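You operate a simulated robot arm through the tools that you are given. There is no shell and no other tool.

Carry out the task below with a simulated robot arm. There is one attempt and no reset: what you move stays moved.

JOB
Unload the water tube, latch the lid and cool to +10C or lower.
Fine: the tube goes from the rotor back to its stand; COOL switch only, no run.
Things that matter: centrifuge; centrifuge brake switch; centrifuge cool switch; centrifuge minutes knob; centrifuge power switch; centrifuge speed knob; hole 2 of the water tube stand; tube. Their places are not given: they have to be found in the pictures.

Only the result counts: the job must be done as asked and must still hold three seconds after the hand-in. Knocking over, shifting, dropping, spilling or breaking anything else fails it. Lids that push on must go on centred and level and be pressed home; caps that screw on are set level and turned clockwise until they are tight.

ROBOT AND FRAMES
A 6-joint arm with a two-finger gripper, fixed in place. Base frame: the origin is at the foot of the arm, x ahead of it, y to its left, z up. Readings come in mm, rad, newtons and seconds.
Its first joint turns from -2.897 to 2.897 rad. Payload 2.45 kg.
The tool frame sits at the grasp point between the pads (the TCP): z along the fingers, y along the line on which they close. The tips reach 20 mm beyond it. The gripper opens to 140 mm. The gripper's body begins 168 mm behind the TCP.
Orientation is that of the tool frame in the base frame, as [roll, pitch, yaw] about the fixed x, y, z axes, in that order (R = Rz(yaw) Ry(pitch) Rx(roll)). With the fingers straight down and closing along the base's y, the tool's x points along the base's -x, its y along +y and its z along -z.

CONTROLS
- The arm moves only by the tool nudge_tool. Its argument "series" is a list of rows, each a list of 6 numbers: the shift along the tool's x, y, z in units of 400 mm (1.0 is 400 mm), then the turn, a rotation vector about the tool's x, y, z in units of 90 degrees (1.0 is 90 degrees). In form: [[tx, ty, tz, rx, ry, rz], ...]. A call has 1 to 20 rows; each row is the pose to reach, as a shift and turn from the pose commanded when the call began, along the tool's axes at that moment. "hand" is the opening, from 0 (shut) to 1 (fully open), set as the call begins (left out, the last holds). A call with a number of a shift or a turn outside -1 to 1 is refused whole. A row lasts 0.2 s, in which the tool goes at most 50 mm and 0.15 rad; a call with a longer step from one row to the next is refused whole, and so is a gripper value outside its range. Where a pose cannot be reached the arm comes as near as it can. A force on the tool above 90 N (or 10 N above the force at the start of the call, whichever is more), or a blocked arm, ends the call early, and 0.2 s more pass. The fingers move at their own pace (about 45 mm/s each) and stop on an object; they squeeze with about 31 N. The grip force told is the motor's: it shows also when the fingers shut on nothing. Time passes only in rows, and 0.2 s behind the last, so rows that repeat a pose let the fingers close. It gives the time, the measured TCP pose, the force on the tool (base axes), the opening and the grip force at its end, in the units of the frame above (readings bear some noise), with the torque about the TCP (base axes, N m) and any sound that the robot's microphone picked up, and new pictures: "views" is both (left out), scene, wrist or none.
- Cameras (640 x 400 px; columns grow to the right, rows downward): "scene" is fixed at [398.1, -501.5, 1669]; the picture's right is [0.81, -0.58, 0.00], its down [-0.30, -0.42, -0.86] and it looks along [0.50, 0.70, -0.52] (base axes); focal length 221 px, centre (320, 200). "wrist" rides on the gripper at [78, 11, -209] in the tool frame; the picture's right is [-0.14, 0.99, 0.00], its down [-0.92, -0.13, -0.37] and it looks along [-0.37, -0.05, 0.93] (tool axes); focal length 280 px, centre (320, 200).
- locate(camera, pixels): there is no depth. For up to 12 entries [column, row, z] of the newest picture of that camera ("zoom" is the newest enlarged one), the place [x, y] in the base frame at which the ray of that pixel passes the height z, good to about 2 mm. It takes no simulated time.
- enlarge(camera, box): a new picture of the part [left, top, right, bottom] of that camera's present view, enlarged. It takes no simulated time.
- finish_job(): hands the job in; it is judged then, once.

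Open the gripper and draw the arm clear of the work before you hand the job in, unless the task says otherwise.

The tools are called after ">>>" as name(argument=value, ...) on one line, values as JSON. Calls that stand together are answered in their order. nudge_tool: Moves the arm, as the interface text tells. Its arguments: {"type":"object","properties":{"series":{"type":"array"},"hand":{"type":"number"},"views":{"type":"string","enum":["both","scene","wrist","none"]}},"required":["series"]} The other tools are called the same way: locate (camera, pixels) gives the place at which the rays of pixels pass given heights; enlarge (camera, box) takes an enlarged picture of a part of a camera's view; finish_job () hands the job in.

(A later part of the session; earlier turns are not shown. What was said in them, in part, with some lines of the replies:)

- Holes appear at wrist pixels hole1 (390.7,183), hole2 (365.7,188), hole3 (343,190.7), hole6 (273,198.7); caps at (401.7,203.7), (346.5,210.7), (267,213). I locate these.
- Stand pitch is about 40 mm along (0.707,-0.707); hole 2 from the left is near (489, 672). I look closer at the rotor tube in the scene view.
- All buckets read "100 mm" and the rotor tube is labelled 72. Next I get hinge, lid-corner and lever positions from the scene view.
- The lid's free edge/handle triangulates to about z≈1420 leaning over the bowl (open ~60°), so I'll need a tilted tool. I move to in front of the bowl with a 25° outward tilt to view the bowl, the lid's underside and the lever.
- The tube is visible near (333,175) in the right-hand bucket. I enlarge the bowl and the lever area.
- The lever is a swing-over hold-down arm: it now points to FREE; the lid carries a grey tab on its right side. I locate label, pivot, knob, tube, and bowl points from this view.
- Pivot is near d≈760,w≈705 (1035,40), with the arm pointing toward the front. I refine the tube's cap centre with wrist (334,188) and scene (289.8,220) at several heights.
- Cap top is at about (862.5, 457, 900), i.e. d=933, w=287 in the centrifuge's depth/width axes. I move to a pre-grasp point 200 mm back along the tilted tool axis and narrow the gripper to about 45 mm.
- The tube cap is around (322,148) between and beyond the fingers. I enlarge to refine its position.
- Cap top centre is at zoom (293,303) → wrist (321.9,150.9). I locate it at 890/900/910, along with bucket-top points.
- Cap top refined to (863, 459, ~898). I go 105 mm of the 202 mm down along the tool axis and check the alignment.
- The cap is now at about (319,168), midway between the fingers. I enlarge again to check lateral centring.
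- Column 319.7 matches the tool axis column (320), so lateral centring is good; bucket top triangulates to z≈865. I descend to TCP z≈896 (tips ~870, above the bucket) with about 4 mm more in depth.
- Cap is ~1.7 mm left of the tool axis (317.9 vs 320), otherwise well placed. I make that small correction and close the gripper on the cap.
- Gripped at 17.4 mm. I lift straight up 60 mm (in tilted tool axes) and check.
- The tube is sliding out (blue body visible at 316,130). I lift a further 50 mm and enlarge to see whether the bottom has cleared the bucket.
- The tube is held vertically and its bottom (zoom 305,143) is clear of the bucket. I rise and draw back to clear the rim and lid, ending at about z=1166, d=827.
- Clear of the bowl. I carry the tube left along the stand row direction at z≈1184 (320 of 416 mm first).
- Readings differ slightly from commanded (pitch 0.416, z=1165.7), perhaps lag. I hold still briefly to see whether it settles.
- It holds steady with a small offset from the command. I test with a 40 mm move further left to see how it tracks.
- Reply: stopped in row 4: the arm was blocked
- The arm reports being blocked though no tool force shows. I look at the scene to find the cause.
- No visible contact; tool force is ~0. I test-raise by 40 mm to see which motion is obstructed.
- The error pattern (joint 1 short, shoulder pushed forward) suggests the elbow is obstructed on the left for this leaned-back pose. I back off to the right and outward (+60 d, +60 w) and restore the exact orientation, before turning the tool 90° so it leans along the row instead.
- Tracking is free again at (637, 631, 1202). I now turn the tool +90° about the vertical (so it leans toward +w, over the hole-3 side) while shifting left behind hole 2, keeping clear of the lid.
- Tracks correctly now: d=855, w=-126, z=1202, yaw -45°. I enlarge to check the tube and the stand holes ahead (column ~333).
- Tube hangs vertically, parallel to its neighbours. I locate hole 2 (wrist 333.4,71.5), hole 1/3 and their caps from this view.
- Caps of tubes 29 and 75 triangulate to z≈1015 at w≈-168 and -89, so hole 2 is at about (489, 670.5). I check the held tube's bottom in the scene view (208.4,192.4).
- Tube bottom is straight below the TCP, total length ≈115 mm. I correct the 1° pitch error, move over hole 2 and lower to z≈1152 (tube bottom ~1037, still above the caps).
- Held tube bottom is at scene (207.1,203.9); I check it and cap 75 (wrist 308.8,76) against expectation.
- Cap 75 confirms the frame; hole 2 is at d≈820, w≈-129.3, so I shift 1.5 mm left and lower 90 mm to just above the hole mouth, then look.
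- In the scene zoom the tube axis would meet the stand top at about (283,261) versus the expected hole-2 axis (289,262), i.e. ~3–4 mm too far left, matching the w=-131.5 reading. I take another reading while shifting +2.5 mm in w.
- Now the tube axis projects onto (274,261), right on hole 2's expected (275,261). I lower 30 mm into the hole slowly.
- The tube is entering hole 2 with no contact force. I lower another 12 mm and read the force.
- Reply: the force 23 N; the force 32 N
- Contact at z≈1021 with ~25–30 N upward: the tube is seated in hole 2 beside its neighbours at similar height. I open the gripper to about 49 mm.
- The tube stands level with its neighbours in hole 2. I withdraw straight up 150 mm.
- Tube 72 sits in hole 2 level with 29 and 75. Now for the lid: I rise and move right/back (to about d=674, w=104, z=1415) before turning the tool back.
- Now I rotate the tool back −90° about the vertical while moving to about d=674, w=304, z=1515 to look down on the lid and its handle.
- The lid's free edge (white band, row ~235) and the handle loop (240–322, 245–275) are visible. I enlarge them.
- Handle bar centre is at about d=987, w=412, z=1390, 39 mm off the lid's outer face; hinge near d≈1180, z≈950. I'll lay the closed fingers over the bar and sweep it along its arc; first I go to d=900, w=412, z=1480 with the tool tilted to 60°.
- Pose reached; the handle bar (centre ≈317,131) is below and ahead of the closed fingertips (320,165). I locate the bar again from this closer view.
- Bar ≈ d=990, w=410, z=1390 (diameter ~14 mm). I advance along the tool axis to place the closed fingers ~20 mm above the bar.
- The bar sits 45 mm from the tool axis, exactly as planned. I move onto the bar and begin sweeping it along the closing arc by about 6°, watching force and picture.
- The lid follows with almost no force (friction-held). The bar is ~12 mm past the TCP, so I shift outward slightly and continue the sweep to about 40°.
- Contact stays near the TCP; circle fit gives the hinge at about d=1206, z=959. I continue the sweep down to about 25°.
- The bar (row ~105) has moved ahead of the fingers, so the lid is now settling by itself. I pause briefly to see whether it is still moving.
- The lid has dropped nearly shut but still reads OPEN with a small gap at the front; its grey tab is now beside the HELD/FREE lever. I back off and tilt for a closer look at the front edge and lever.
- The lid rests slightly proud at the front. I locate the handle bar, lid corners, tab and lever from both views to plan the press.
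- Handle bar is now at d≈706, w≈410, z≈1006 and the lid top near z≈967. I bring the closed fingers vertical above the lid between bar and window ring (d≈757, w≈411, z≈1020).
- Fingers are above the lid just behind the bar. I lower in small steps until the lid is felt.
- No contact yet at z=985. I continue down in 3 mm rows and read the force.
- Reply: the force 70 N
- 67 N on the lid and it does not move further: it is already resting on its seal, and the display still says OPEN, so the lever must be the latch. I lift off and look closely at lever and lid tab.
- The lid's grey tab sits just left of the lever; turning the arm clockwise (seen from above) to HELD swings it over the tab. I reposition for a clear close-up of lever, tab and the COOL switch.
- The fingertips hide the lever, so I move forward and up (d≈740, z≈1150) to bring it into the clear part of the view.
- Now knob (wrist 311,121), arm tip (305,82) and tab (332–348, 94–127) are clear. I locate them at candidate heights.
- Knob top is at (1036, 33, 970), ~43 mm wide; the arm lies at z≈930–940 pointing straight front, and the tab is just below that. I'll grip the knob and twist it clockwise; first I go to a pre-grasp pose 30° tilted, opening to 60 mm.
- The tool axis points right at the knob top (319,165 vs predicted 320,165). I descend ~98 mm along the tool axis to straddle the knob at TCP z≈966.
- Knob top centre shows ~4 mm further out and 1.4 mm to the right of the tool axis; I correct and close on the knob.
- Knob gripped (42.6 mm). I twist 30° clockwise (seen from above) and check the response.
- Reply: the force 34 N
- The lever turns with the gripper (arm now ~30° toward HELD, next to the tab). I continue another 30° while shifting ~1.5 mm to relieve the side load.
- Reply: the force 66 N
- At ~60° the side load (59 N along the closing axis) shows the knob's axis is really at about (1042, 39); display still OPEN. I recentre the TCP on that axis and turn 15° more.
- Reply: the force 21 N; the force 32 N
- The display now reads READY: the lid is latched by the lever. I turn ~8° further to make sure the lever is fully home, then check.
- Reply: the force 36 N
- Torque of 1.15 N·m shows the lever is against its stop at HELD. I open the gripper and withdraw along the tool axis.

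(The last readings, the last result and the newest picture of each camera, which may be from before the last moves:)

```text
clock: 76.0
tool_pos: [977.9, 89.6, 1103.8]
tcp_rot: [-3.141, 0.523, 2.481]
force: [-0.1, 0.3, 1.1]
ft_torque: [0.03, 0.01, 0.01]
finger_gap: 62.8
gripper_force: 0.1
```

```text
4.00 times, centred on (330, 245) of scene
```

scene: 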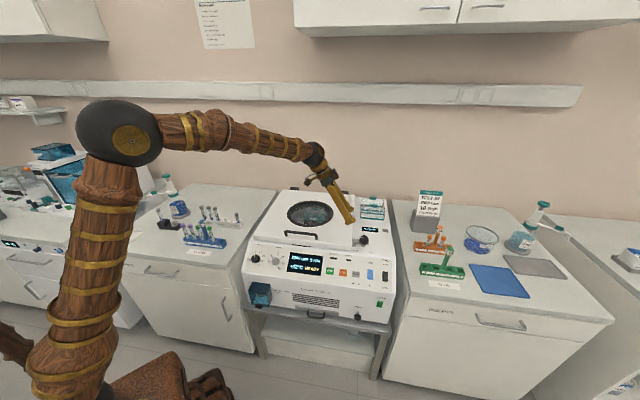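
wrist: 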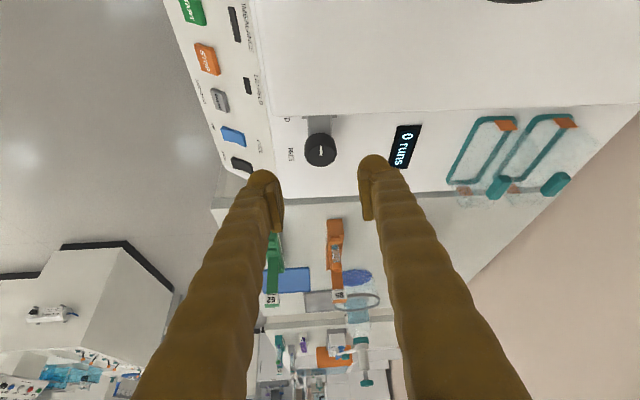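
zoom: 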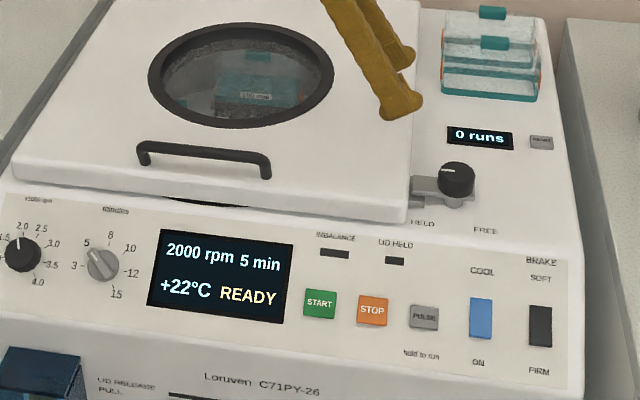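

READY is shown and the arm covers the tab. Next the COOL rocker: I bring the tool back to yaw −135° in front of the panel (d≈570, w≈744, z≈1060) to inspect it closely, gripper closed.

>>> nudge_tool(series=[[-0.012, -0.0413, 0.0175, -0.0384, 0, -0.0666], [-0.024, -0.0825, 0.035, -0.0768, 0, -0.1331], [-0.036, -0.1238, 0.0525, -0.1152, 0, -0.1997], [-0.048, -0.165, 0.07, -0.1535, 0, -0.2663], [-0.06, -0.2063, 0.0875, -0.1919, 0, -0.3328], [-0.072, -0.2475, 0.105, -0.2303, 0, -0.3994], [-0.084, -0.2888, 0.1225, -0.2687, 0, -0.466], [-0.096, -0.33, 0.14, -0.3071, 0, -0.5325], [-0.108, -0.3713, 0.1575, -0.3455, 0, -0.5991], [-0.12, -0.4125, 0.175, -0.3838, 0, -0.6657], [-0.132, -0.4538, 0.1925, -0.4222, 0, -0.7322], [-0.144, -0.495, 0.21, -0.4606, 0, -0.7988], [-0.144, -0.495, 0.21, -0.4606, 0, -0.7988]], hand=0.0)

>>> enlarge(camera="wrist", box=[220, 60, 420, 200])

```text
clock: 78.8
tool_pos: [930.2, -120.6, 1061.6]
tcp_rot: [3.141, 0.525, -2.353]
force: [0.4, 0.1, 0.7]
ft_torque: [0.03, -0.03, 0.01]
finger_gap: 0.2
gripper_force: 29.8
```

scene: 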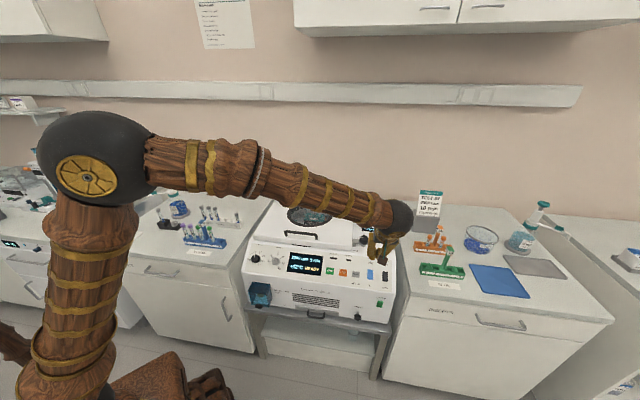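
wrist: 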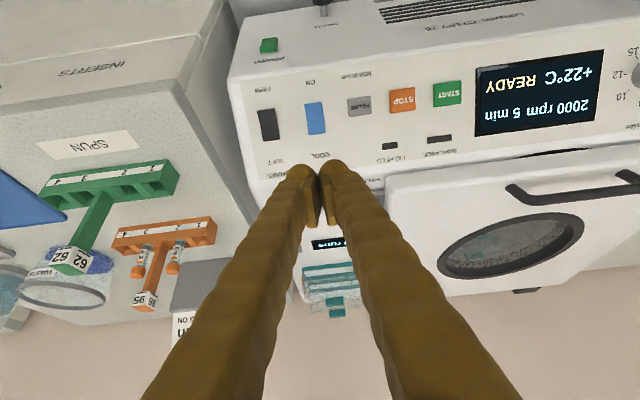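

```text
2.86 times, centred on (320, 130) of wrist
```

zoom: 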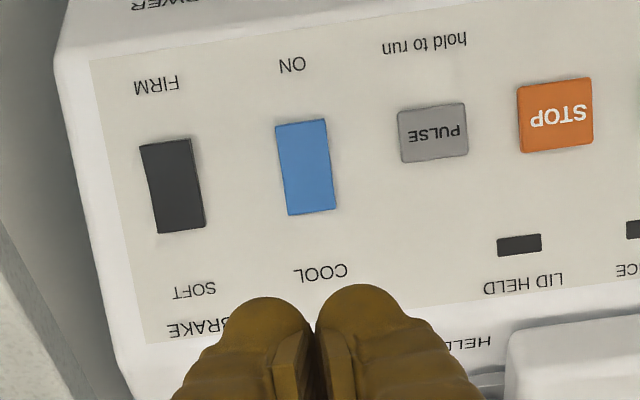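

The COOL rocker is at wrist (314.8,118.4), ON end nearer the base at (313,103). I locate rocker ends and panel points with both cameras to get heights and slope.

>>> locate(camera="wrist", pixels=[[314.75, 118.4, 870], [314.75, 118.4, 880], [314.75, 118.4, 890], [313, 104, 860], [313, 104, 870], [313, 104, 880], [316.9, 133.5, 880], [316.9, 133.5, 890], [316.9, 133.5, 900], [310.2, 82.4, 860], [320.8, 155, 895]])

>>> enlarge(camera="scene", box=[345, 255, 400, 295])

```text
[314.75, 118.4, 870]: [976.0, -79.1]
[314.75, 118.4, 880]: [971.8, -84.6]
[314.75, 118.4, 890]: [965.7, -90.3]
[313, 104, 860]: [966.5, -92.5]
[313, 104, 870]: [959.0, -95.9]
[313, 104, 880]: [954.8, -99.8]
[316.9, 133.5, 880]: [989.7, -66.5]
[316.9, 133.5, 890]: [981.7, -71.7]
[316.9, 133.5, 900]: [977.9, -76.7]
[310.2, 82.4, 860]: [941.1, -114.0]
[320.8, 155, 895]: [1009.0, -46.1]
```

```text
10.00 times, centred on (372, 275) of scene
```

zoom: 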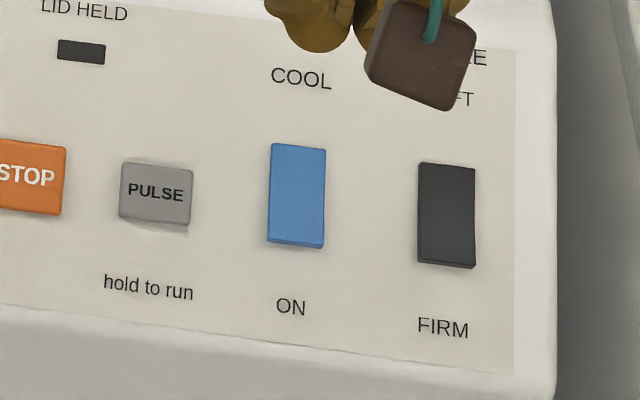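

The scene zoom shows both rockers with a visible raised lower lip (ON/FIRM ends), i.e. COOL is off. I locate the rocker's ends from the scene too.

>>> locate(camera="scene", pixels=[[369.7, 274.6, 870], [369.7, 274.6, 880], [369.7, 274.6, 890], [369.7, 279.3, 860], [369.7, 279.3, 870], [369.7, 279.3, 880], [369.8, 269.7, 880], [369.8, 269.7, 890], [369.8, 269.7, 900], [369, 285.7, 850], [369, 285.7, 860], [370, 262.8, 895]])

```text
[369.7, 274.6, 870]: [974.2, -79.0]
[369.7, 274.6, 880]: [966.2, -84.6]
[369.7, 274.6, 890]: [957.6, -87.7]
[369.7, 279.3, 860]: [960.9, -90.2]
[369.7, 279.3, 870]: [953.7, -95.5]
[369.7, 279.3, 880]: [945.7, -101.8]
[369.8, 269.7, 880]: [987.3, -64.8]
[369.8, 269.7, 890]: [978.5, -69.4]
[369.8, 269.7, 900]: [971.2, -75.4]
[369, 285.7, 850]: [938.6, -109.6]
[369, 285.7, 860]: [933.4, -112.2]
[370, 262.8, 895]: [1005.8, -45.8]
```

Panel slope is ~23° and the rocker centre is at d≈633, w≈745, z≈872. I set the tool normal to the panel (tilt 23°) and stop ~60 mm short of the ON half.

>>> nudge_tool(series=[[0.0272, -0.0016, 0.0688, 0, 0.0197, 0], [0.0544, -0.0032, 0.1375, 0, 0.0394, 0], [0.0816, -0.0047, 0.2063, 0, 0.059, 0], [0.1088, -0.0063, 0.275, 0, 0.0787, 0], [0.1088, -0.0063, 0.275, 0, 0.0787, 0], [0.1088, -0.0063, 0.275, 0, 0.0787, 0]])

>>> enlarge(camera="wrist", box=[240, 100, 400, 220])

>>> enlarge(camera="scene", box=[345, 245, 400, 295])

```text
clock: 80.2
tool_pos: [942.8, -114.3, 944.2]
tcp_rot: [3.14, 0.398, -2.355]
force: [-0.2, 0.4, -0.5]
ft_torque: [0.01, -0.02, -0.01]
finger_gap: 0.2
gripper_force: 29.2
```

scene: 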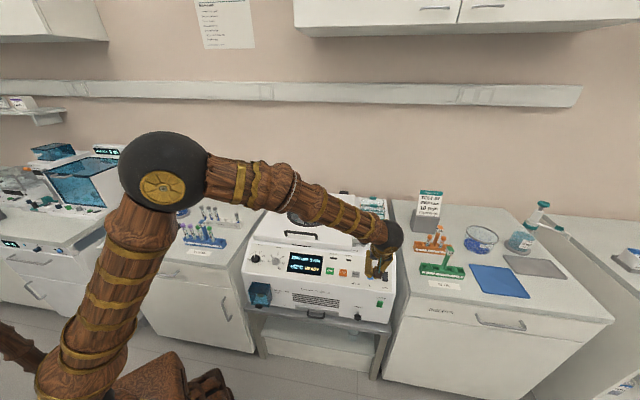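
wrist: 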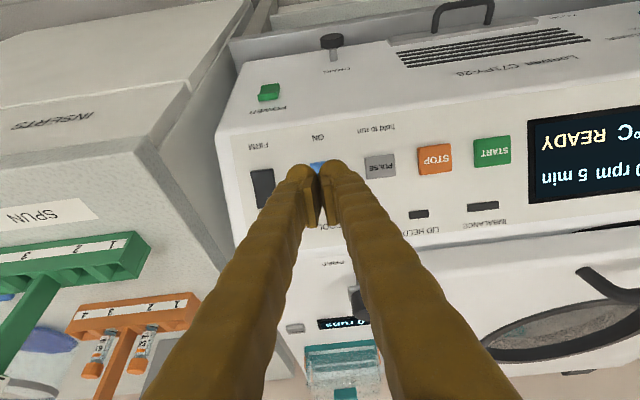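

```text
3.33 times, centred on (320, 160) of wrist
```

zoom: 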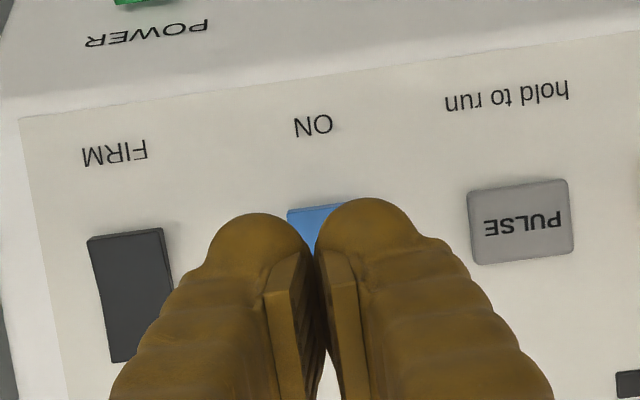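

```text
8.00 times, centred on (372, 270) of scene
```

zoom: 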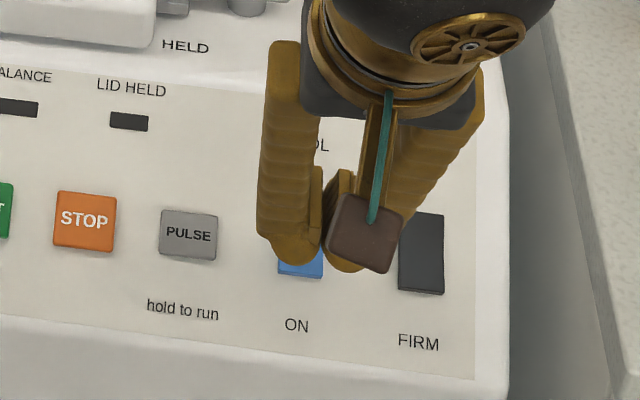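

The tool axis points ~7 mm inside the rocker's ON end (zoom 320,228 vs end edge at row 208), well centred laterally. I advance 48 mm, then creep until contact.

>>> nudge_tool(series=[[0, 0, 0.04, 0, 0, 0], [0, 0, 0.08, 0, 0, 0], [0, 0, 0.12, 0, 0, 0], [0, 0, 0.12, 0, 0, 0]], views="wrist")

>>> nudge_tool(series=[[0, 0, 0.01, 0, 0, 0], [0, 0, 0.02, 0, 0, 0], [0, 0, 0.02, 0, 0, 0]], views="none")

```text
clock: 81.2
tool_pos: [956.8, -98.0, 900.3]
tcp_rot: [3.14, 0.397, -2.357]
force: [-0.2, 0.1, 0.8]
ft_torque: [0.01, -0.02, 0.0]
finger_gap: 0.0
gripper_force: 29.7
```

wrist: 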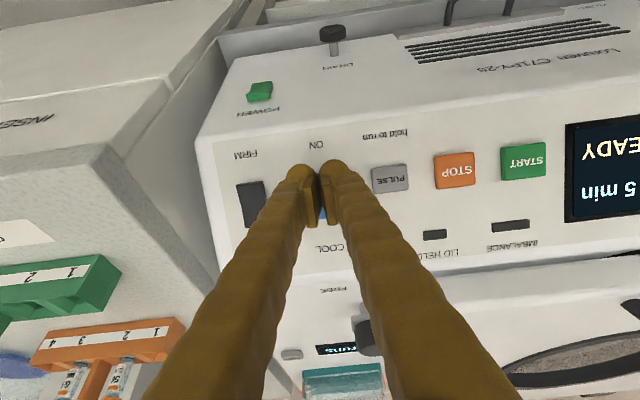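

```text
clock: 82.0
tool_pos: [956.8, -96.0, 893.9]
tcp_rot: [3.14, 0.398, -2.357]
force: [0.7, 0.4, 0.2]
ft_torque: [0.01, 0.05, -0.01]
finger_gap: 0.3
gripper_force: 29.4
```

No contact yet at z≈894. I keep creeping 4 mm at a time along the tool axis.

>>> nudge_tool(series=[[0, 0, 0.005, 0, 0, 0], [0, 0, 0.01, 0, 0, 0], [0, 0, 0.01, 0, 0, 0]], views="none")

>>> nudge_tool(series=[[0, 0, 0.005, 0, 0, 0], [0, 0, 0.01, 0, 0, 0], [0, 0, 0.01, 0, 0, 0]], views="scene")

```text
clock: 82.8
tool_pos: [958.2, -97.4, 889.3]
tcp_rot: [3.14, 0.401, -2.356]
force: [-18.6, -3.8, 24.4]
ft_torque: [0.3, -0.02, 0.2]
finger_gap: 6.0
gripper_force: 29.1
```

```text
clock: 83.4
tool_pos: [959.0, -96.4, 890.9]
tcp_rot: [3.141, 0.401, -2.354]
force: [-18.7, -4.8, 23.1]
ft_torque: [0.24, -0.1, 0.2]
finger_gap: 6.2
gripper_force: 29.3
stopped in row 2: the force on the tool passed its limit at 99 N (the readings are from after the stop); the commanded pose is now the measured one
```

scene: 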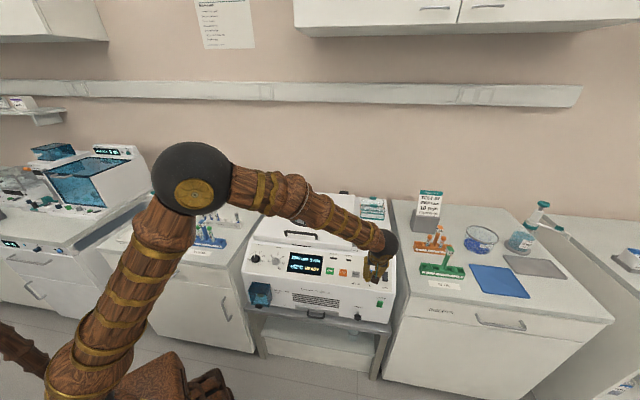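

Contact became stiff (99 N stop). I look at the rocker and display to see whether it switched.

>>> enlarge(camera="scene", box=[280, 245, 400, 305])

>>> enlarge(camera="scene", box=[345, 255, 400, 295])

>>> enlarge(camera="wrist", box=[240, 100, 400, 240])

```text
5.33 times, centred on (340, 275) of scene
```

zoom: 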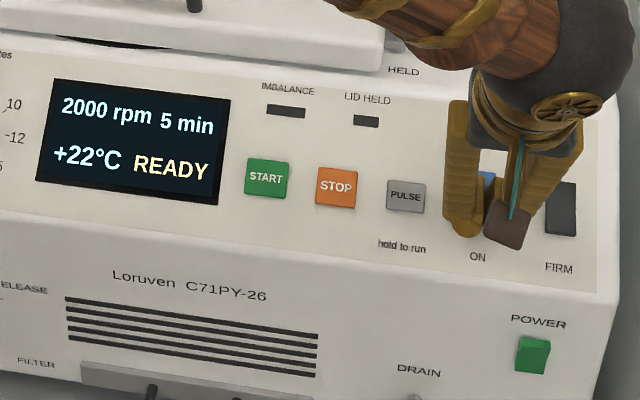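

```text
10.00 times, centred on (372, 275) of scene
```

zoom: 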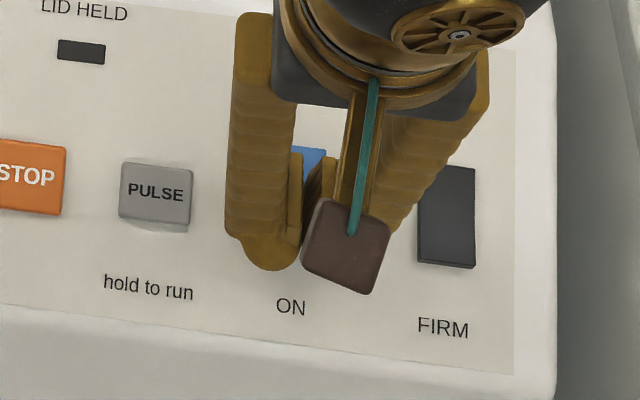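

```text
2.86 times, centred on (320, 170) of wrist
```

zoom: 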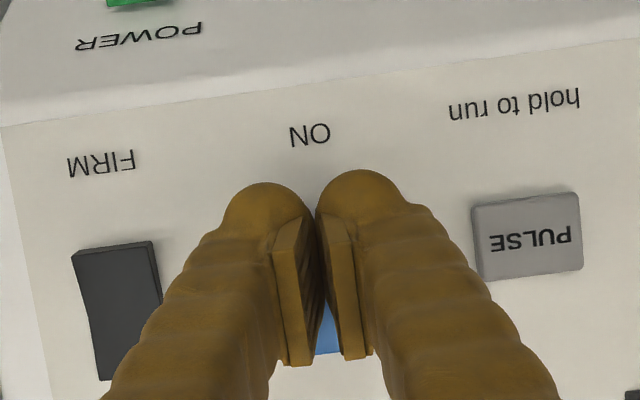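

The two finger domes straddled the rocker and bore on the panel (gap forced to 6 mm). I back off 60 mm to check the switch's state.

>>> nudge_tool(series=[[0, 0, -0.03, 0, 0, 0], [0, 0, -0.08, 0, 0, 0], [0.03, 0, -0.15, 0, 0, 0], [0.06, 0, -0.25, 0, 0, 0], [0.08, 0, -0.3, 0, 0, 0], [0.08, 0, -0.3, 0, 0, 0]])

>>> enlarge(camera="scene", box=[345, 250, 400, 295])

>>> enlarge(camera="wrist", box=[220, 60, 420, 200])

```text
clock: 84.8
tool_pos: [906.3, -152.2, 984.6]
tcp_rot: [3.141, 0.399, -2.356]
force: [0.3, 0.1, 0.3]
ft_torque: [0.01, 0.0, 0.0]
finger_gap: 0.0
gripper_force: 29.9
```

scene: 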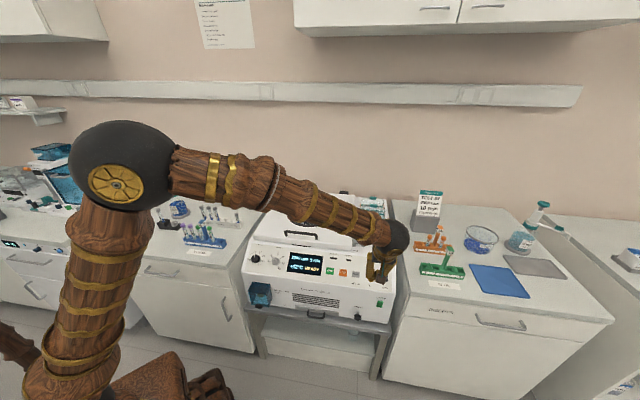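
wrist: 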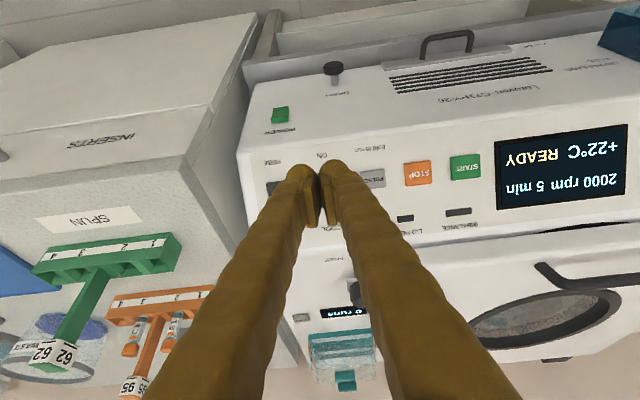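

```text
8.89 times, centred on (372, 272) of scene
```

zoom: 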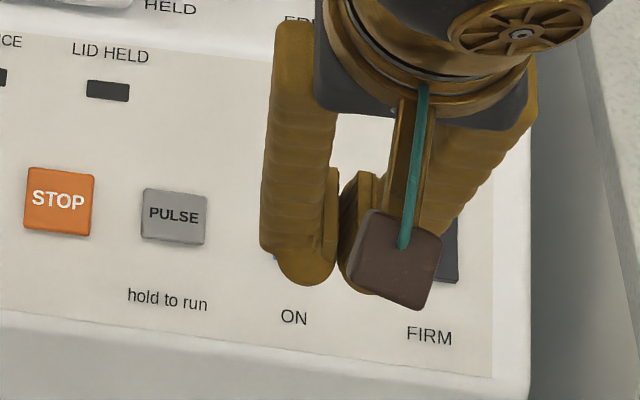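

```text
2.86 times, centred on (320, 130) of wrist
```

zoom: 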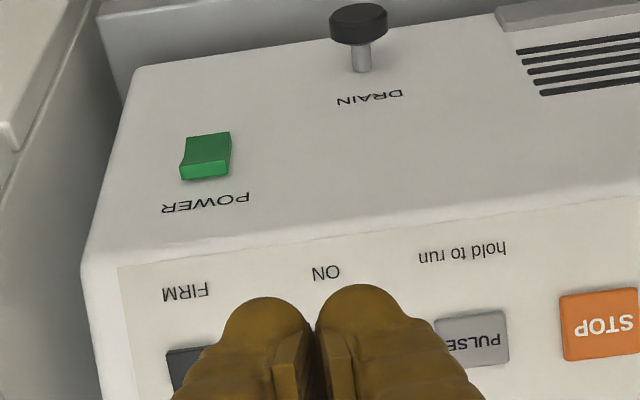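

I need the camera further forward to see the rocker; I move +110 mm in depth and up 40 mm.

>>> nudge_tool(series=[[-0.073, 0, -0.03, 0, 0, 0], [-0.146, 0, -0.03, 0, 0, 0], [-0.219, 0, 0, 0, 0, 0], [-0.292, 0, 0.0147, 0, 0, 0], [-0.292, 0, 0.0147, 0, 0, 0], [-0.292, 0, 0.0147, 0, 0, 0]])

>>> enlarge(camera="wrist", box=[220, 60, 420, 200])

>>> enlarge(camera="scene", box=[345, 250, 400, 295])

```text
clock: 86.2
tool_pos: [983.4, -72.1, 1023.7]
tcp_rot: [3.14, 0.399, -2.356]
force: [0.2, 0.6, -0.2]
ft_torque: [0.02, 0.0, -0.03]
finger_gap: 0.2
gripper_force: 29.4
```

scene: 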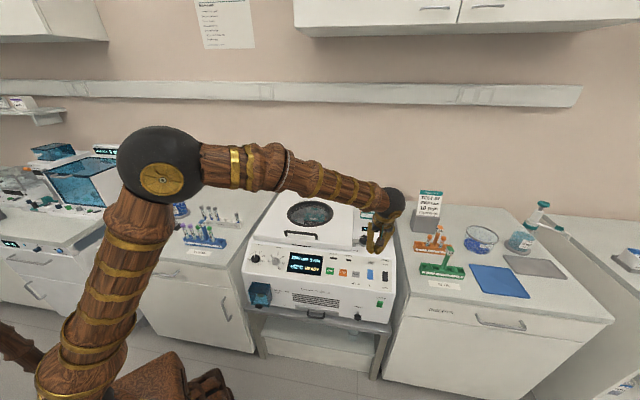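
wrist: 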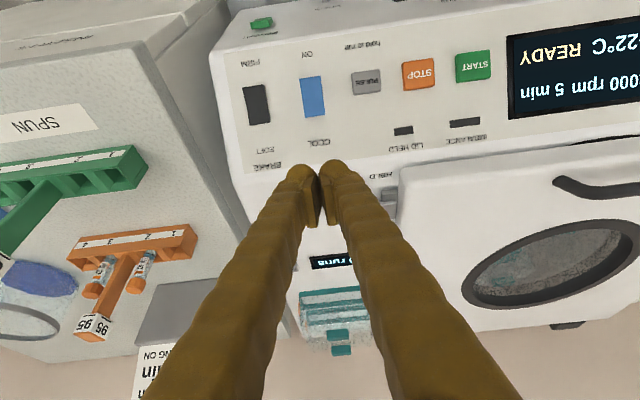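

```text
2.86 times, centred on (320, 130) of wrist
```

zoom: 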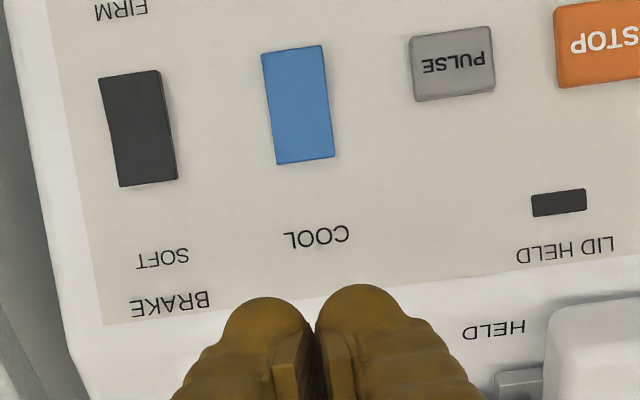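

```text
8.89 times, centred on (372, 272) of scene
```

zoom: 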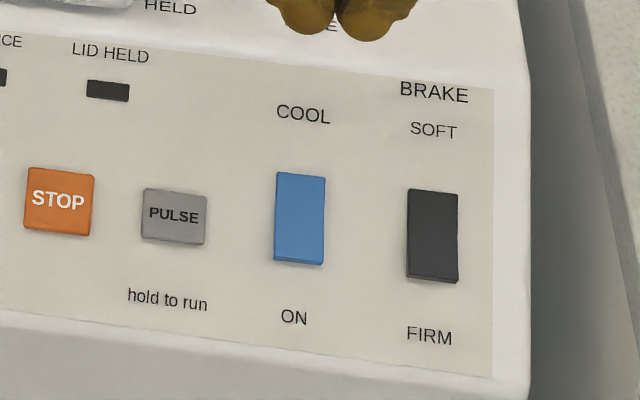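

I compare the COOL rocker's tilt with the BRAKE rocker's at high zoom, and let 2 s pass to see if the temperature reading (+22 °C) changes.

>>> nudge_tool(series=[[0, 0, 0, 0, 0, 0], [0, 0, 0, 0, 0, 0], [0, 0, 0, 0, 0, 0], [0, 0, 0, 0, 0, 0], [0, 0, 0, 0, 0, 0], [0, 0, 0, 0, 0, 0], [0, 0, 0, 0, 0, 0], [0, 0, 0, 0, 0, 0], [0, 0, 0, 0, 0, 0], [0, 0, 0, 0, 0, 0]], views="wrist")

>>> enlarge(camera="wrist", box=[235, 60, 345, 140])

>>> enlarge(camera="scene", box=[280, 245, 340, 285])

```text
clock: 88.4
tool_pos: [983.2, -72.1, 1024.2]
tcp_rot: [3.142, 0.398, -2.356]
force: [-0.5, -0.1, -0.2]
ft_torque: [0.0, 0.03, -0.01]
finger_gap: 0.1
gripper_force: 28.9
```

wrist: 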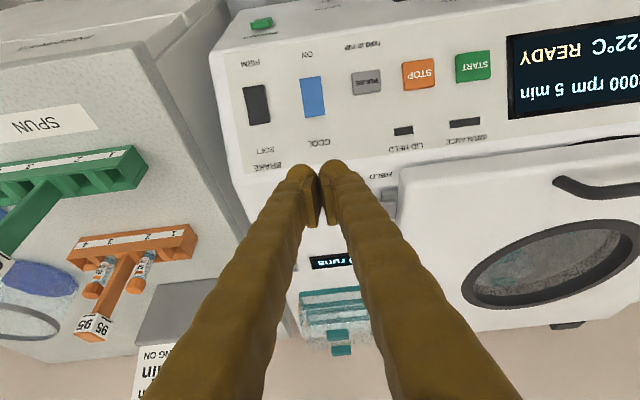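

```text
5.00 times, centred on (290, 100) of wrist
```

zoom: 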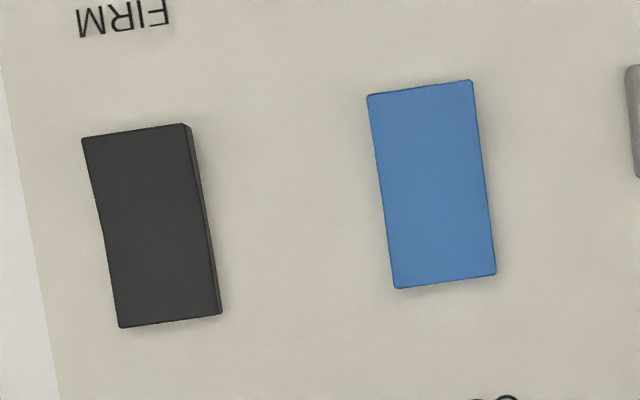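

```text
10.00 times, centred on (310, 265) of scene
```

zoom: 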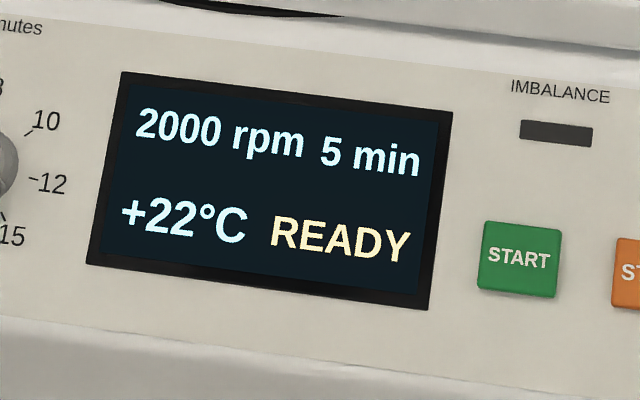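

Temperature is unchanged, so the straddling press did not switch it. I'll press with one finger: roll the tool 8° and offset ~11 mm toward the BRAKE side so only the left fingertip dome meets the COOL rocker's ON half; first to a pre-press pose 50 mm off.

>>> nudge_tool(series=[[0.0532, -0.0067, 0.0378, 0.0222, 0, 0], [0.1064, -0.0134, 0.0755, 0.0445, 0, 0], [0.1596, -0.0201, 0.1133, 0.0667, 0, 0], [0.2128, -0.0268, 0.151, 0.0889, 0, 0], [0.2128, -0.0268, 0.151, 0.0889, 0, 0], [0.2128, -0.0268, 0.151, 0.0889, 0, 0]])

>>> enlarge(camera="wrist", box=[240, 100, 400, 220])

>>> enlarge(camera="scene", box=[345, 245, 400, 295])

```text
clock: 89.8
tool_pos: [949.8, -119.4, 937.8]
tcp_rot: [-3.003, 0.4, -2.356]
force: [0.5, 0.0, -0.6]
ft_torque: [-0.03, 0.02, 0.01]
finger_gap: 0.0
gripper_force: 29.0
```

scene: 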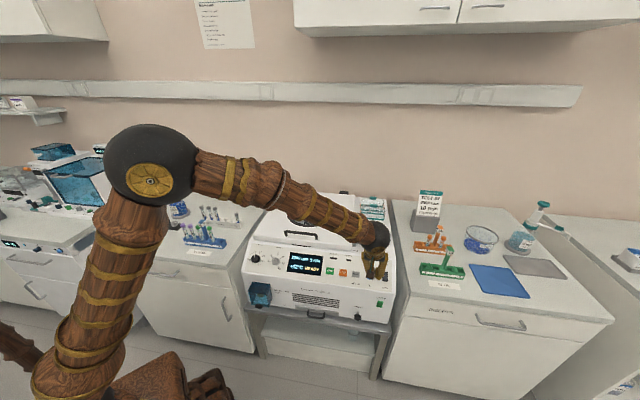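
wrist: 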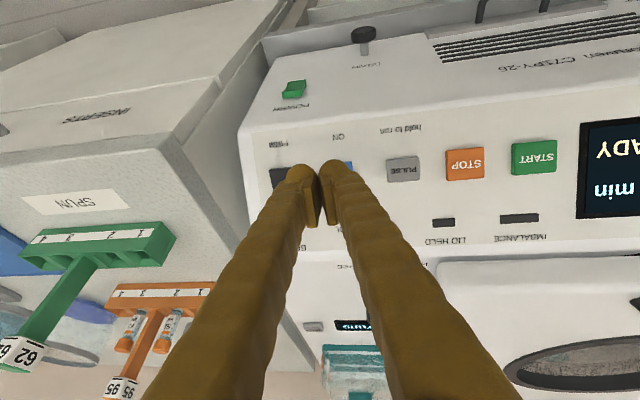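

```text
3.33 times, centred on (320, 160) of wrist
```

zoom: 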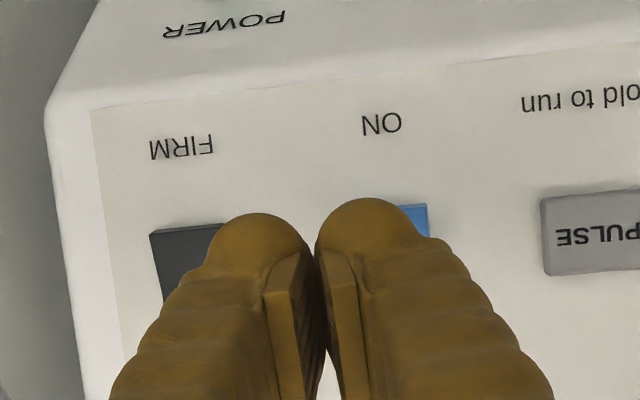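

```text
8.00 times, centred on (372, 270) of scene
```

zoom: 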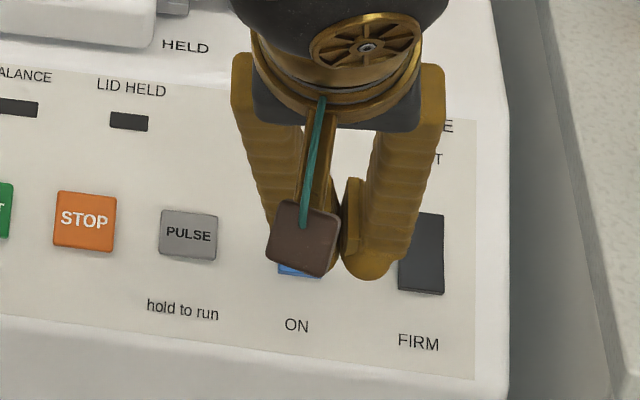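

Predicted contact is at zoom (389,227), on the rocker's ON half (363–428 wide, end edge at row 205). I advance 42 mm along the panel normal, then creep.

>>> nudge_tool(series=[[0, 0.0049, 0.0347, 0, 0, 0], [0, 0.0097, 0.0693, 0, 0, 0], [0, 0.0146, 0.104, 0, 0, 0], [0, 0.0146, 0.104, 0, 0, 0]], views="none")

>>> nudge_tool(series=[[0, 0.0007, 0.005, 0, 0, 0], [0, 0.0014, 0.01, 0, 0, 0], [0, 0.0014, 0.01, 0, 0, 0]], views="none")

>>> nudge_tool(series=[[0, 0.0005, 0.0037, 0, 0, 0], [0, 0.001, 0.0075, 0, 0, 0], [0, 0.001, 0.0075, 0, 0, 0]], views="none")

```text
clock: 90.8
tool_pos: [962.2, -105.7, 897.9]
tcp_rot: [-3.003, 0.4, -2.357]
force: [-0.2, -0.2, 0.2]
ft_torque: [-0.01, 0.0, 0.0]
finger_gap: 0.2
gripper_force: 29.0
```

```text
clock: 91.6
tool_pos: [962.1, -106.5, 895.3]
tcp_rot: [-3.001, 0.399, -2.357]
force: [1.1, 0.4, 0.0]
ft_torque: [0.0, 0.01, 0.0]
finger_gap: 0.0
gripper_force: 29.5
```

```text
clock: 92.4
tool_pos: [963.6, -105.6, 893.0]
tcp_rot: [-3.001, 0.399, -2.357]
force: [0.4, 0.4, 1.2]
ft_torque: [0.0, 0.01, 0.03]
finger_gap: 0.0
gripper_force: 29.3
```

No contact yet at z=893. I continue creeping 3 mm at a time, checking force each time.

>>> nudge_tool(series=[[0, 0.0005, 0.0037, 0, 0, 0], [0, 0.001, 0.0075, 0, 0, 0], [0, 0.001, 0.0075, 0, 0, 0]], views="none")

>>> nudge_tool(series=[[0, 0.0003, 0.0025, 0, 0, 0], [0, 0.0007, 0.005, 0, 0, 0], [0, 0.0007, 0.005, 0, 0, 0]], views="scene")

>>> enlarge(camera="scene", box=[280, 245, 400, 305])

```text
clock: 93.2
tool_pos: [966.8, -105.1, 891.4]
tcp_rot: [-3.001, 0.4, -2.356]
force: [-12.1, -8.5, 18.1]
ft_torque: [0.26, 0.05, 0.21]
finger_gap: 0.2
gripper_force: 29.1
```

```text
clock: 94.0
tool_pos: [966.3, -104.8, 890.4]
tcp_rot: [-3.001, 0.401, -2.355]
force: [-14.1, -24.2, 38.4]
ft_torque: [0.44, -0.16, 0.07]
finger_gap: 0.3
gripper_force: 29.5
```

scene: 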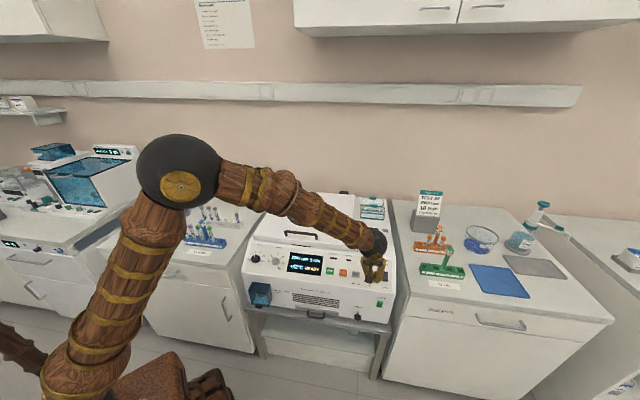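

```text
5.33 times, centred on (340, 275) of scene
```

zoom: 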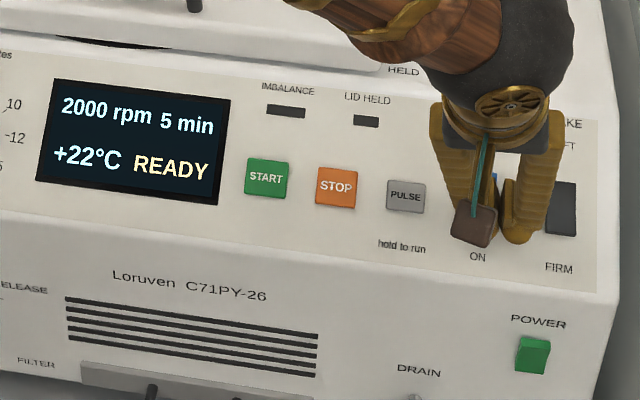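

The contact force direction (~35° from vertical) suggests the ON end is already pressed in, i.e. the first press may have switched it. I back off and wait a few seconds while watching the temperature.

>>> nudge_tool(series=[[0, -0.004, -0.03, 0, 0, 0], [0, -0.012, -0.09, 0, 0, 0], [0, -0.024, -0.18, 0, 0, 0], [-0.05, -0.024, -0.25, -0.04, 0, 0], [-0.1, -0.024, -0.3, -0.0889, 0, 0], [-0.15, -0.024, -0.33, -0.0889, 0, 0], [-0.15, -0.024, -0.33, -0.0889, 0, 0], [-0.15, -0.024, -0.33, -0.0889, 0, 0], [-0.15, -0.024, -0.33, -0.0889, 0, 0], [-0.15, -0.024, -0.33, -0.0889, 0, 0], [-0.15, -0.024, -0.33, -0.0889, 0, 0], [-0.15, -0.024, -0.33, -0.0889, 0, 0], [-0.15, -0.024, -0.33, -0.0889, 0, 0], [-0.15, -0.024, -0.33, -0.0889, 0, 0], [-0.15, -0.024, -0.33, -0.0889, 0, 0], [-0.15, -0.024, -0.33, -0.0889, 0, 0], [-0.15, -0.024, -0.33, -0.0889, 0, 0], [-0.15, -0.024, -0.33, -0.0889, 0, 0], [-0.15, -0.024, -0.33, -0.0889, 0, 0], [-0.15, -0.024, -0.33, -0.0889, 0, 0]])

>>> enlarge(camera="scene", box=[280, 245, 400, 305])

>>> enlarge(camera="wrist", box=[220, 60, 420, 200])

```text
clock: 98.2
tool_pos: [962.8, -94.0, 1032.9]
tcp_rot: [-3.14, 0.399, -2.357]
force: [-0.6, 0.0, -0.6]
ft_torque: [0.01, 0.01, 0.0]
finger_gap: 0.0
gripper_force: 28.9
```

scene: 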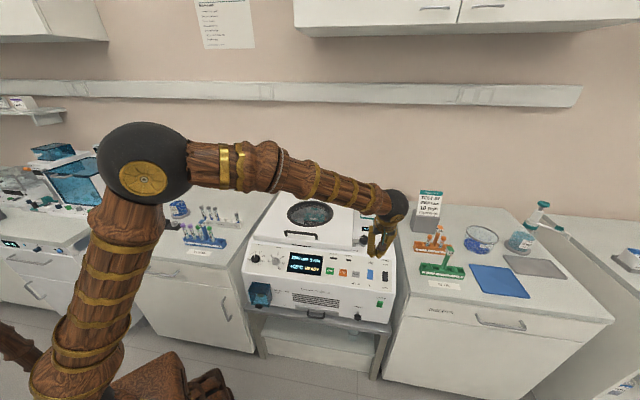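
wrist: 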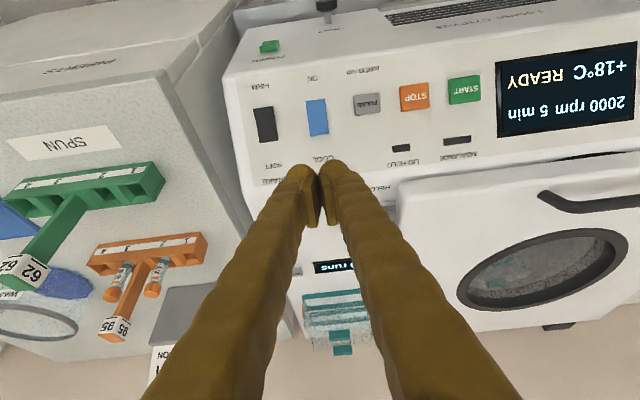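

```text
5.33 times, centred on (340, 275) of scene
```

zoom: 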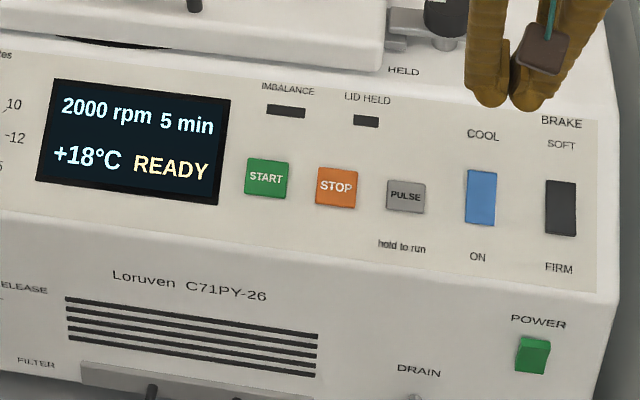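

```text
2.86 times, centred on (320, 130) of wrist
```

zoom: 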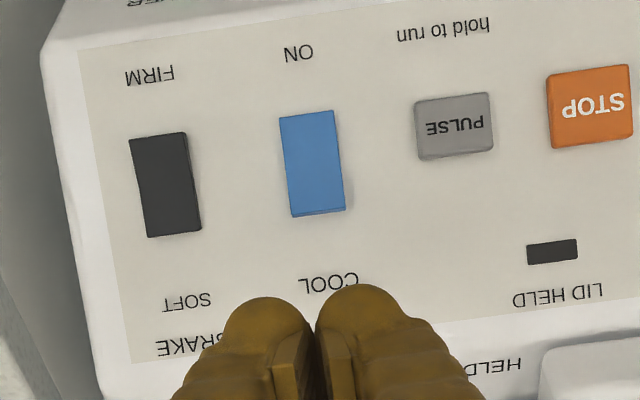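

Temperature now reads +18 °C: COOL is on. I raise the arm clear, open the gripper and let time pass while it cools.

>>> nudge_tool(series=[[0.022, 0, -0.087, 0, 0, 0], [0.043, 0, -0.173, 0, 0, 0], [0.065, 0, -0.26, 0, 0, 0], [0.086, 0, -0.347, 0, 0, 0], [0.108, 0, -0.433, 0, 0, 0], [0.13, 0, -0.52, 0, 0, 0], [0.151, 0, -0.6065, 0, 0, 0], [0.151, 0, -0.6065, 0, 0, 0], [0.151, 0, -0.6065, 0, 0, 0], [0.151, 0, -0.6065, 0, 0, 0], [0.151, 0, -0.6065, 0, 0, 0], [0.151, 0, -0.6065, 0, 0, 0], [0.151, 0, -0.6065, 0, 0, 0], [0.151, 0, -0.6065, 0, 0, 0], [0.151, 0, -0.6065, 0, 0, 0], [0.151, 0, -0.6065, 0, 0, 0], [0.151, 0, -0.6065, 0, 0, 0], [0.151, 0, -0.6065, 0, 0, 0], [0.151, 0, -0.6065, 0, 0, 0], [0.151, 0, -0.6065, 0, 0, 0]], hand=0.5)

>>> enlarge(camera="scene", box=[250, 190, 410, 310])

```text
clock: 102.4
tool_pos: [857.3, -199.4, 1232.5]
tcp_rot: [-3.141, 0.399, -2.355]
force: [0.2, 0.1, -1.0]
ft_torque: [-0.01, -0.01, 0.0]
finger_gap: 69.8
gripper_force: 0.1
```

scene: 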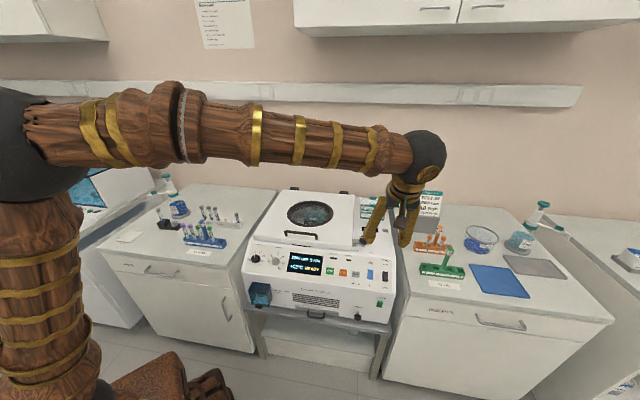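
wrist: 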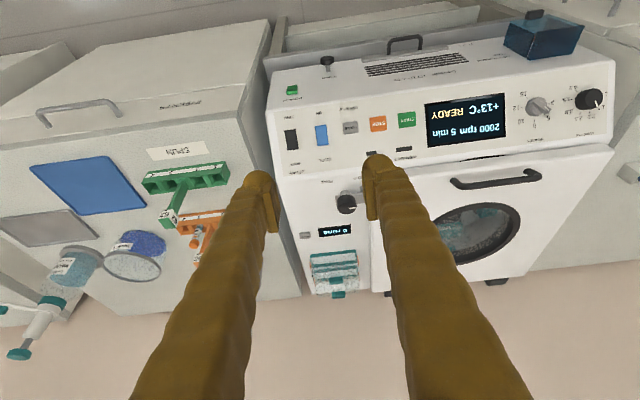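

```text
3.33 times, centred on (330, 250) of scene
```

zoom: 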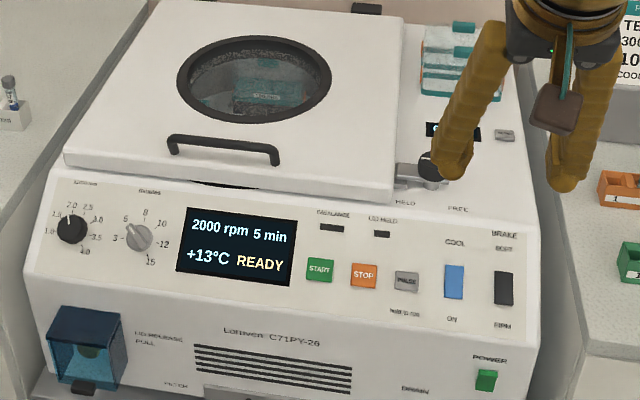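

+13 °C and falling. I draw the arm further back and wait another 4 seconds.

>>> nudge_tool(series=[[0.03, 0.05, -0.08, 0, 0.03, 0], [0.06, 0.1, -0.16, 0, 0.06, 0], [0.09, 0.15, -0.24, 0, 0.1, 0], [0.12, 0.2, -0.32, 0, 0.14, 0], [0.15, 0.25, -0.4, 0, 0.18, 0], [0.15, 0.25, -0.4, 0, 0.22, 0], [0.15, 0.25, -0.4, 0, 0.254, 0], [0.15, 0.25, -0.4, 0, 0.254, 0], [0.15, 0.25, -0.4, 0, 0.254, 0], [0.15, 0.25, -0.4, 0, 0.254, 0], [0.15, 0.25, -0.4, 0, 0.254, 0], [0.15, 0.25, -0.4, 0, 0.254, 0], [0.15, 0.25, -0.4, 0, 0.254, 0], [0.15, 0.25, -0.4, 0, 0.254, 0], [0.15, 0.25, -0.4, 0, 0.254, 0], [0.15, 0.25, -0.4, 0, 0.254, 0], [0.15, 0.25, -0.4, 0, 0.254, 0], [0.15, 0.25, -0.4, 0, 0.254, 0], [0.15, 0.25, -0.4, 0, 0.254, 0], [0.15, 0.25, -0.4, 0, 0.254, 0]], hand=0.5)

>>> enlarge(camera="scene", box=[250, 190, 410, 310])

>>> enlarge(camera="scene", box=[180, 190, 260, 250])

```text
clock: 106.6
tool_pos: [702.6, -212.8, 1357.9]
tcp_rot: [-3.141, 0.001, -2.356]
force: [-0.2, 0.6, 0.1]
ft_torque: [-0.02, -0.03, -0.03]
finger_gap: 69.7
gripper_force: 0.0
```

scene: 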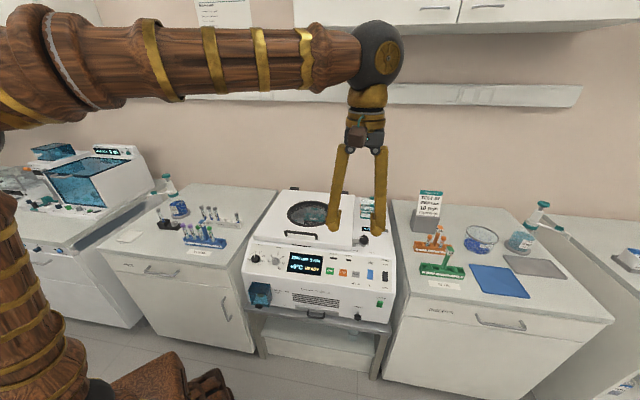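
wrist: 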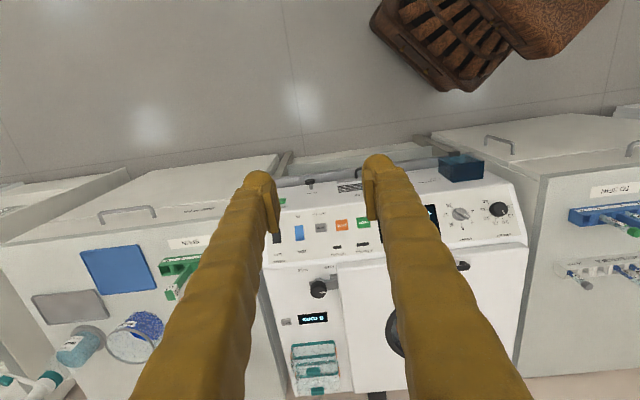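

```text
3.33 times, centred on (330, 250) of scene
```

zoom: 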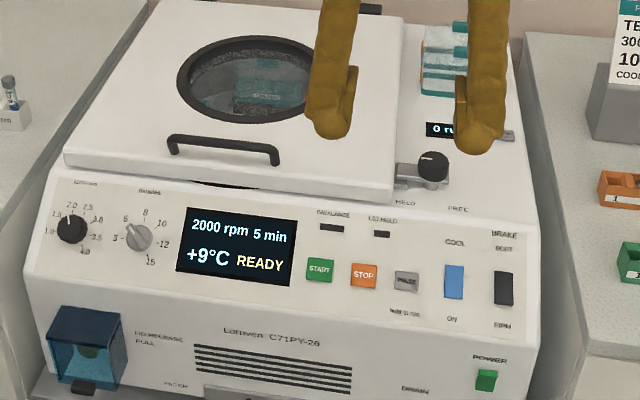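

```text
6.67 times, centred on (220, 220) of scene
```

zoom: 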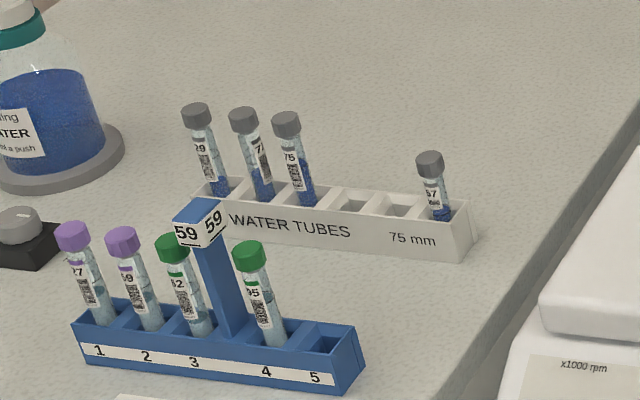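

+9 °C, READY, 2000 rpm / 5 min and 0 runs unchanged, tube 72 in hole 2. I wait a few more seconds for margin with the arm drawn back further, then check again.

>>> nudge_tool(series=[[0.08, 0.05, -0.03, 0, 0, 0], [0.16, 0.1, -0.06, 0, 0, 0], [0.24, 0.15, -0.09, 0, 0, 0], [0.3, 0.2, -0.12, 0, 0, 0], [0.3, 0.2, -0.12, 0, 0, 0], [0.3, 0.2, -0.12, 0, 0, 0], [0.3, 0.2, -0.12, 0, 0, 0], [0.3, 0.2, -0.12, 0, 0, 0], [0.3, 0.2, -0.12, 0, 0, 0], [0.3, 0.2, -0.12, 0, 0, 0], [0.3, 0.2, -0.12, 0, 0, 0], [0.3, 0.2, -0.12, 0, 0, 0], [0.3, 0.2, -0.12, 0, 0, 0], [0.3, 0.2, -0.12, 0, 0, 0], [0.3, 0.2, -0.12, 0, 0, 0]], hand=0.5)

>>> enlarge(camera="scene", box=[250, 190, 410, 310])

```text
clock: 109.8
tool_pos: [561.7, -242.7, 1404.7]
tcp_rot: [-3.141, -0.001, -2.357]
force: [-0.2, 0.4, 0.5]
ft_torque: [-0.01, -0.02, -0.02]
finger_gap: 70.1
gripper_force: 0.0
```

scene: 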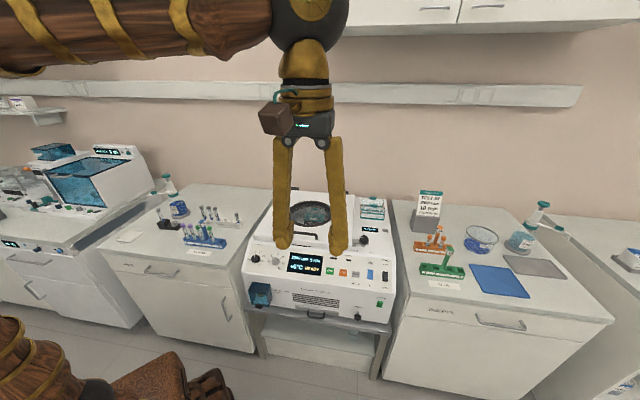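
wrist: 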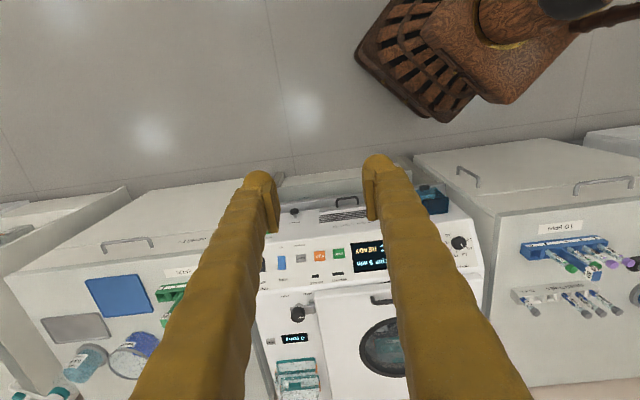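

```text
3.33 times, centred on (330, 250) of scene
```

zoom: 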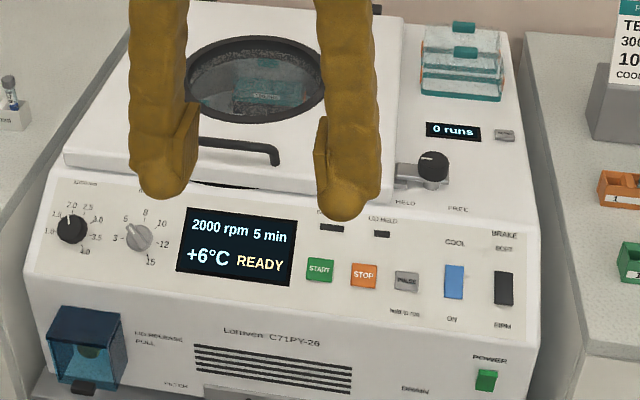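

The display reads +6 °C READY, with the lid held by the lever, 0 runs, and the speed, minutes, brake and power settings unchanged. The tube is in hole 2, the gripper is open and the arm is clear, so I hand the job in.

>>> finish_job()

```text
The job is handed in.
```

I've handed the job in: the water tube is unloaded, the lid is latched and the centrifuge has cooled below +10 °C. I haven't seen the judging result.

- **Tube:** tube 72 went from the rotor into hole 2 of the water tube stand. The holes on that stand aren't numbered. I took hole 2 as the second from the left when reading the label, as on the numbered stands.
- **Lid:** it is closed, with the lever turned to HELD over the lid's tab. The display changed from OPEN to READY. The "LID HELD" lamp did not visibly light.
- **Cooling:** the COOL switch is on. The display read +6 °C at hand-in and was still falling.
- **Left alone:** no run was started (the counter still shows 0). Speed (2000 rpm), minutes (5), brake and power all look unchanged.

My first press on COOL bore on the panel hard enough to trip the force limit (99 N) and didn't switch it. A second press with one finger did. I saw no damage or other change from the first press.
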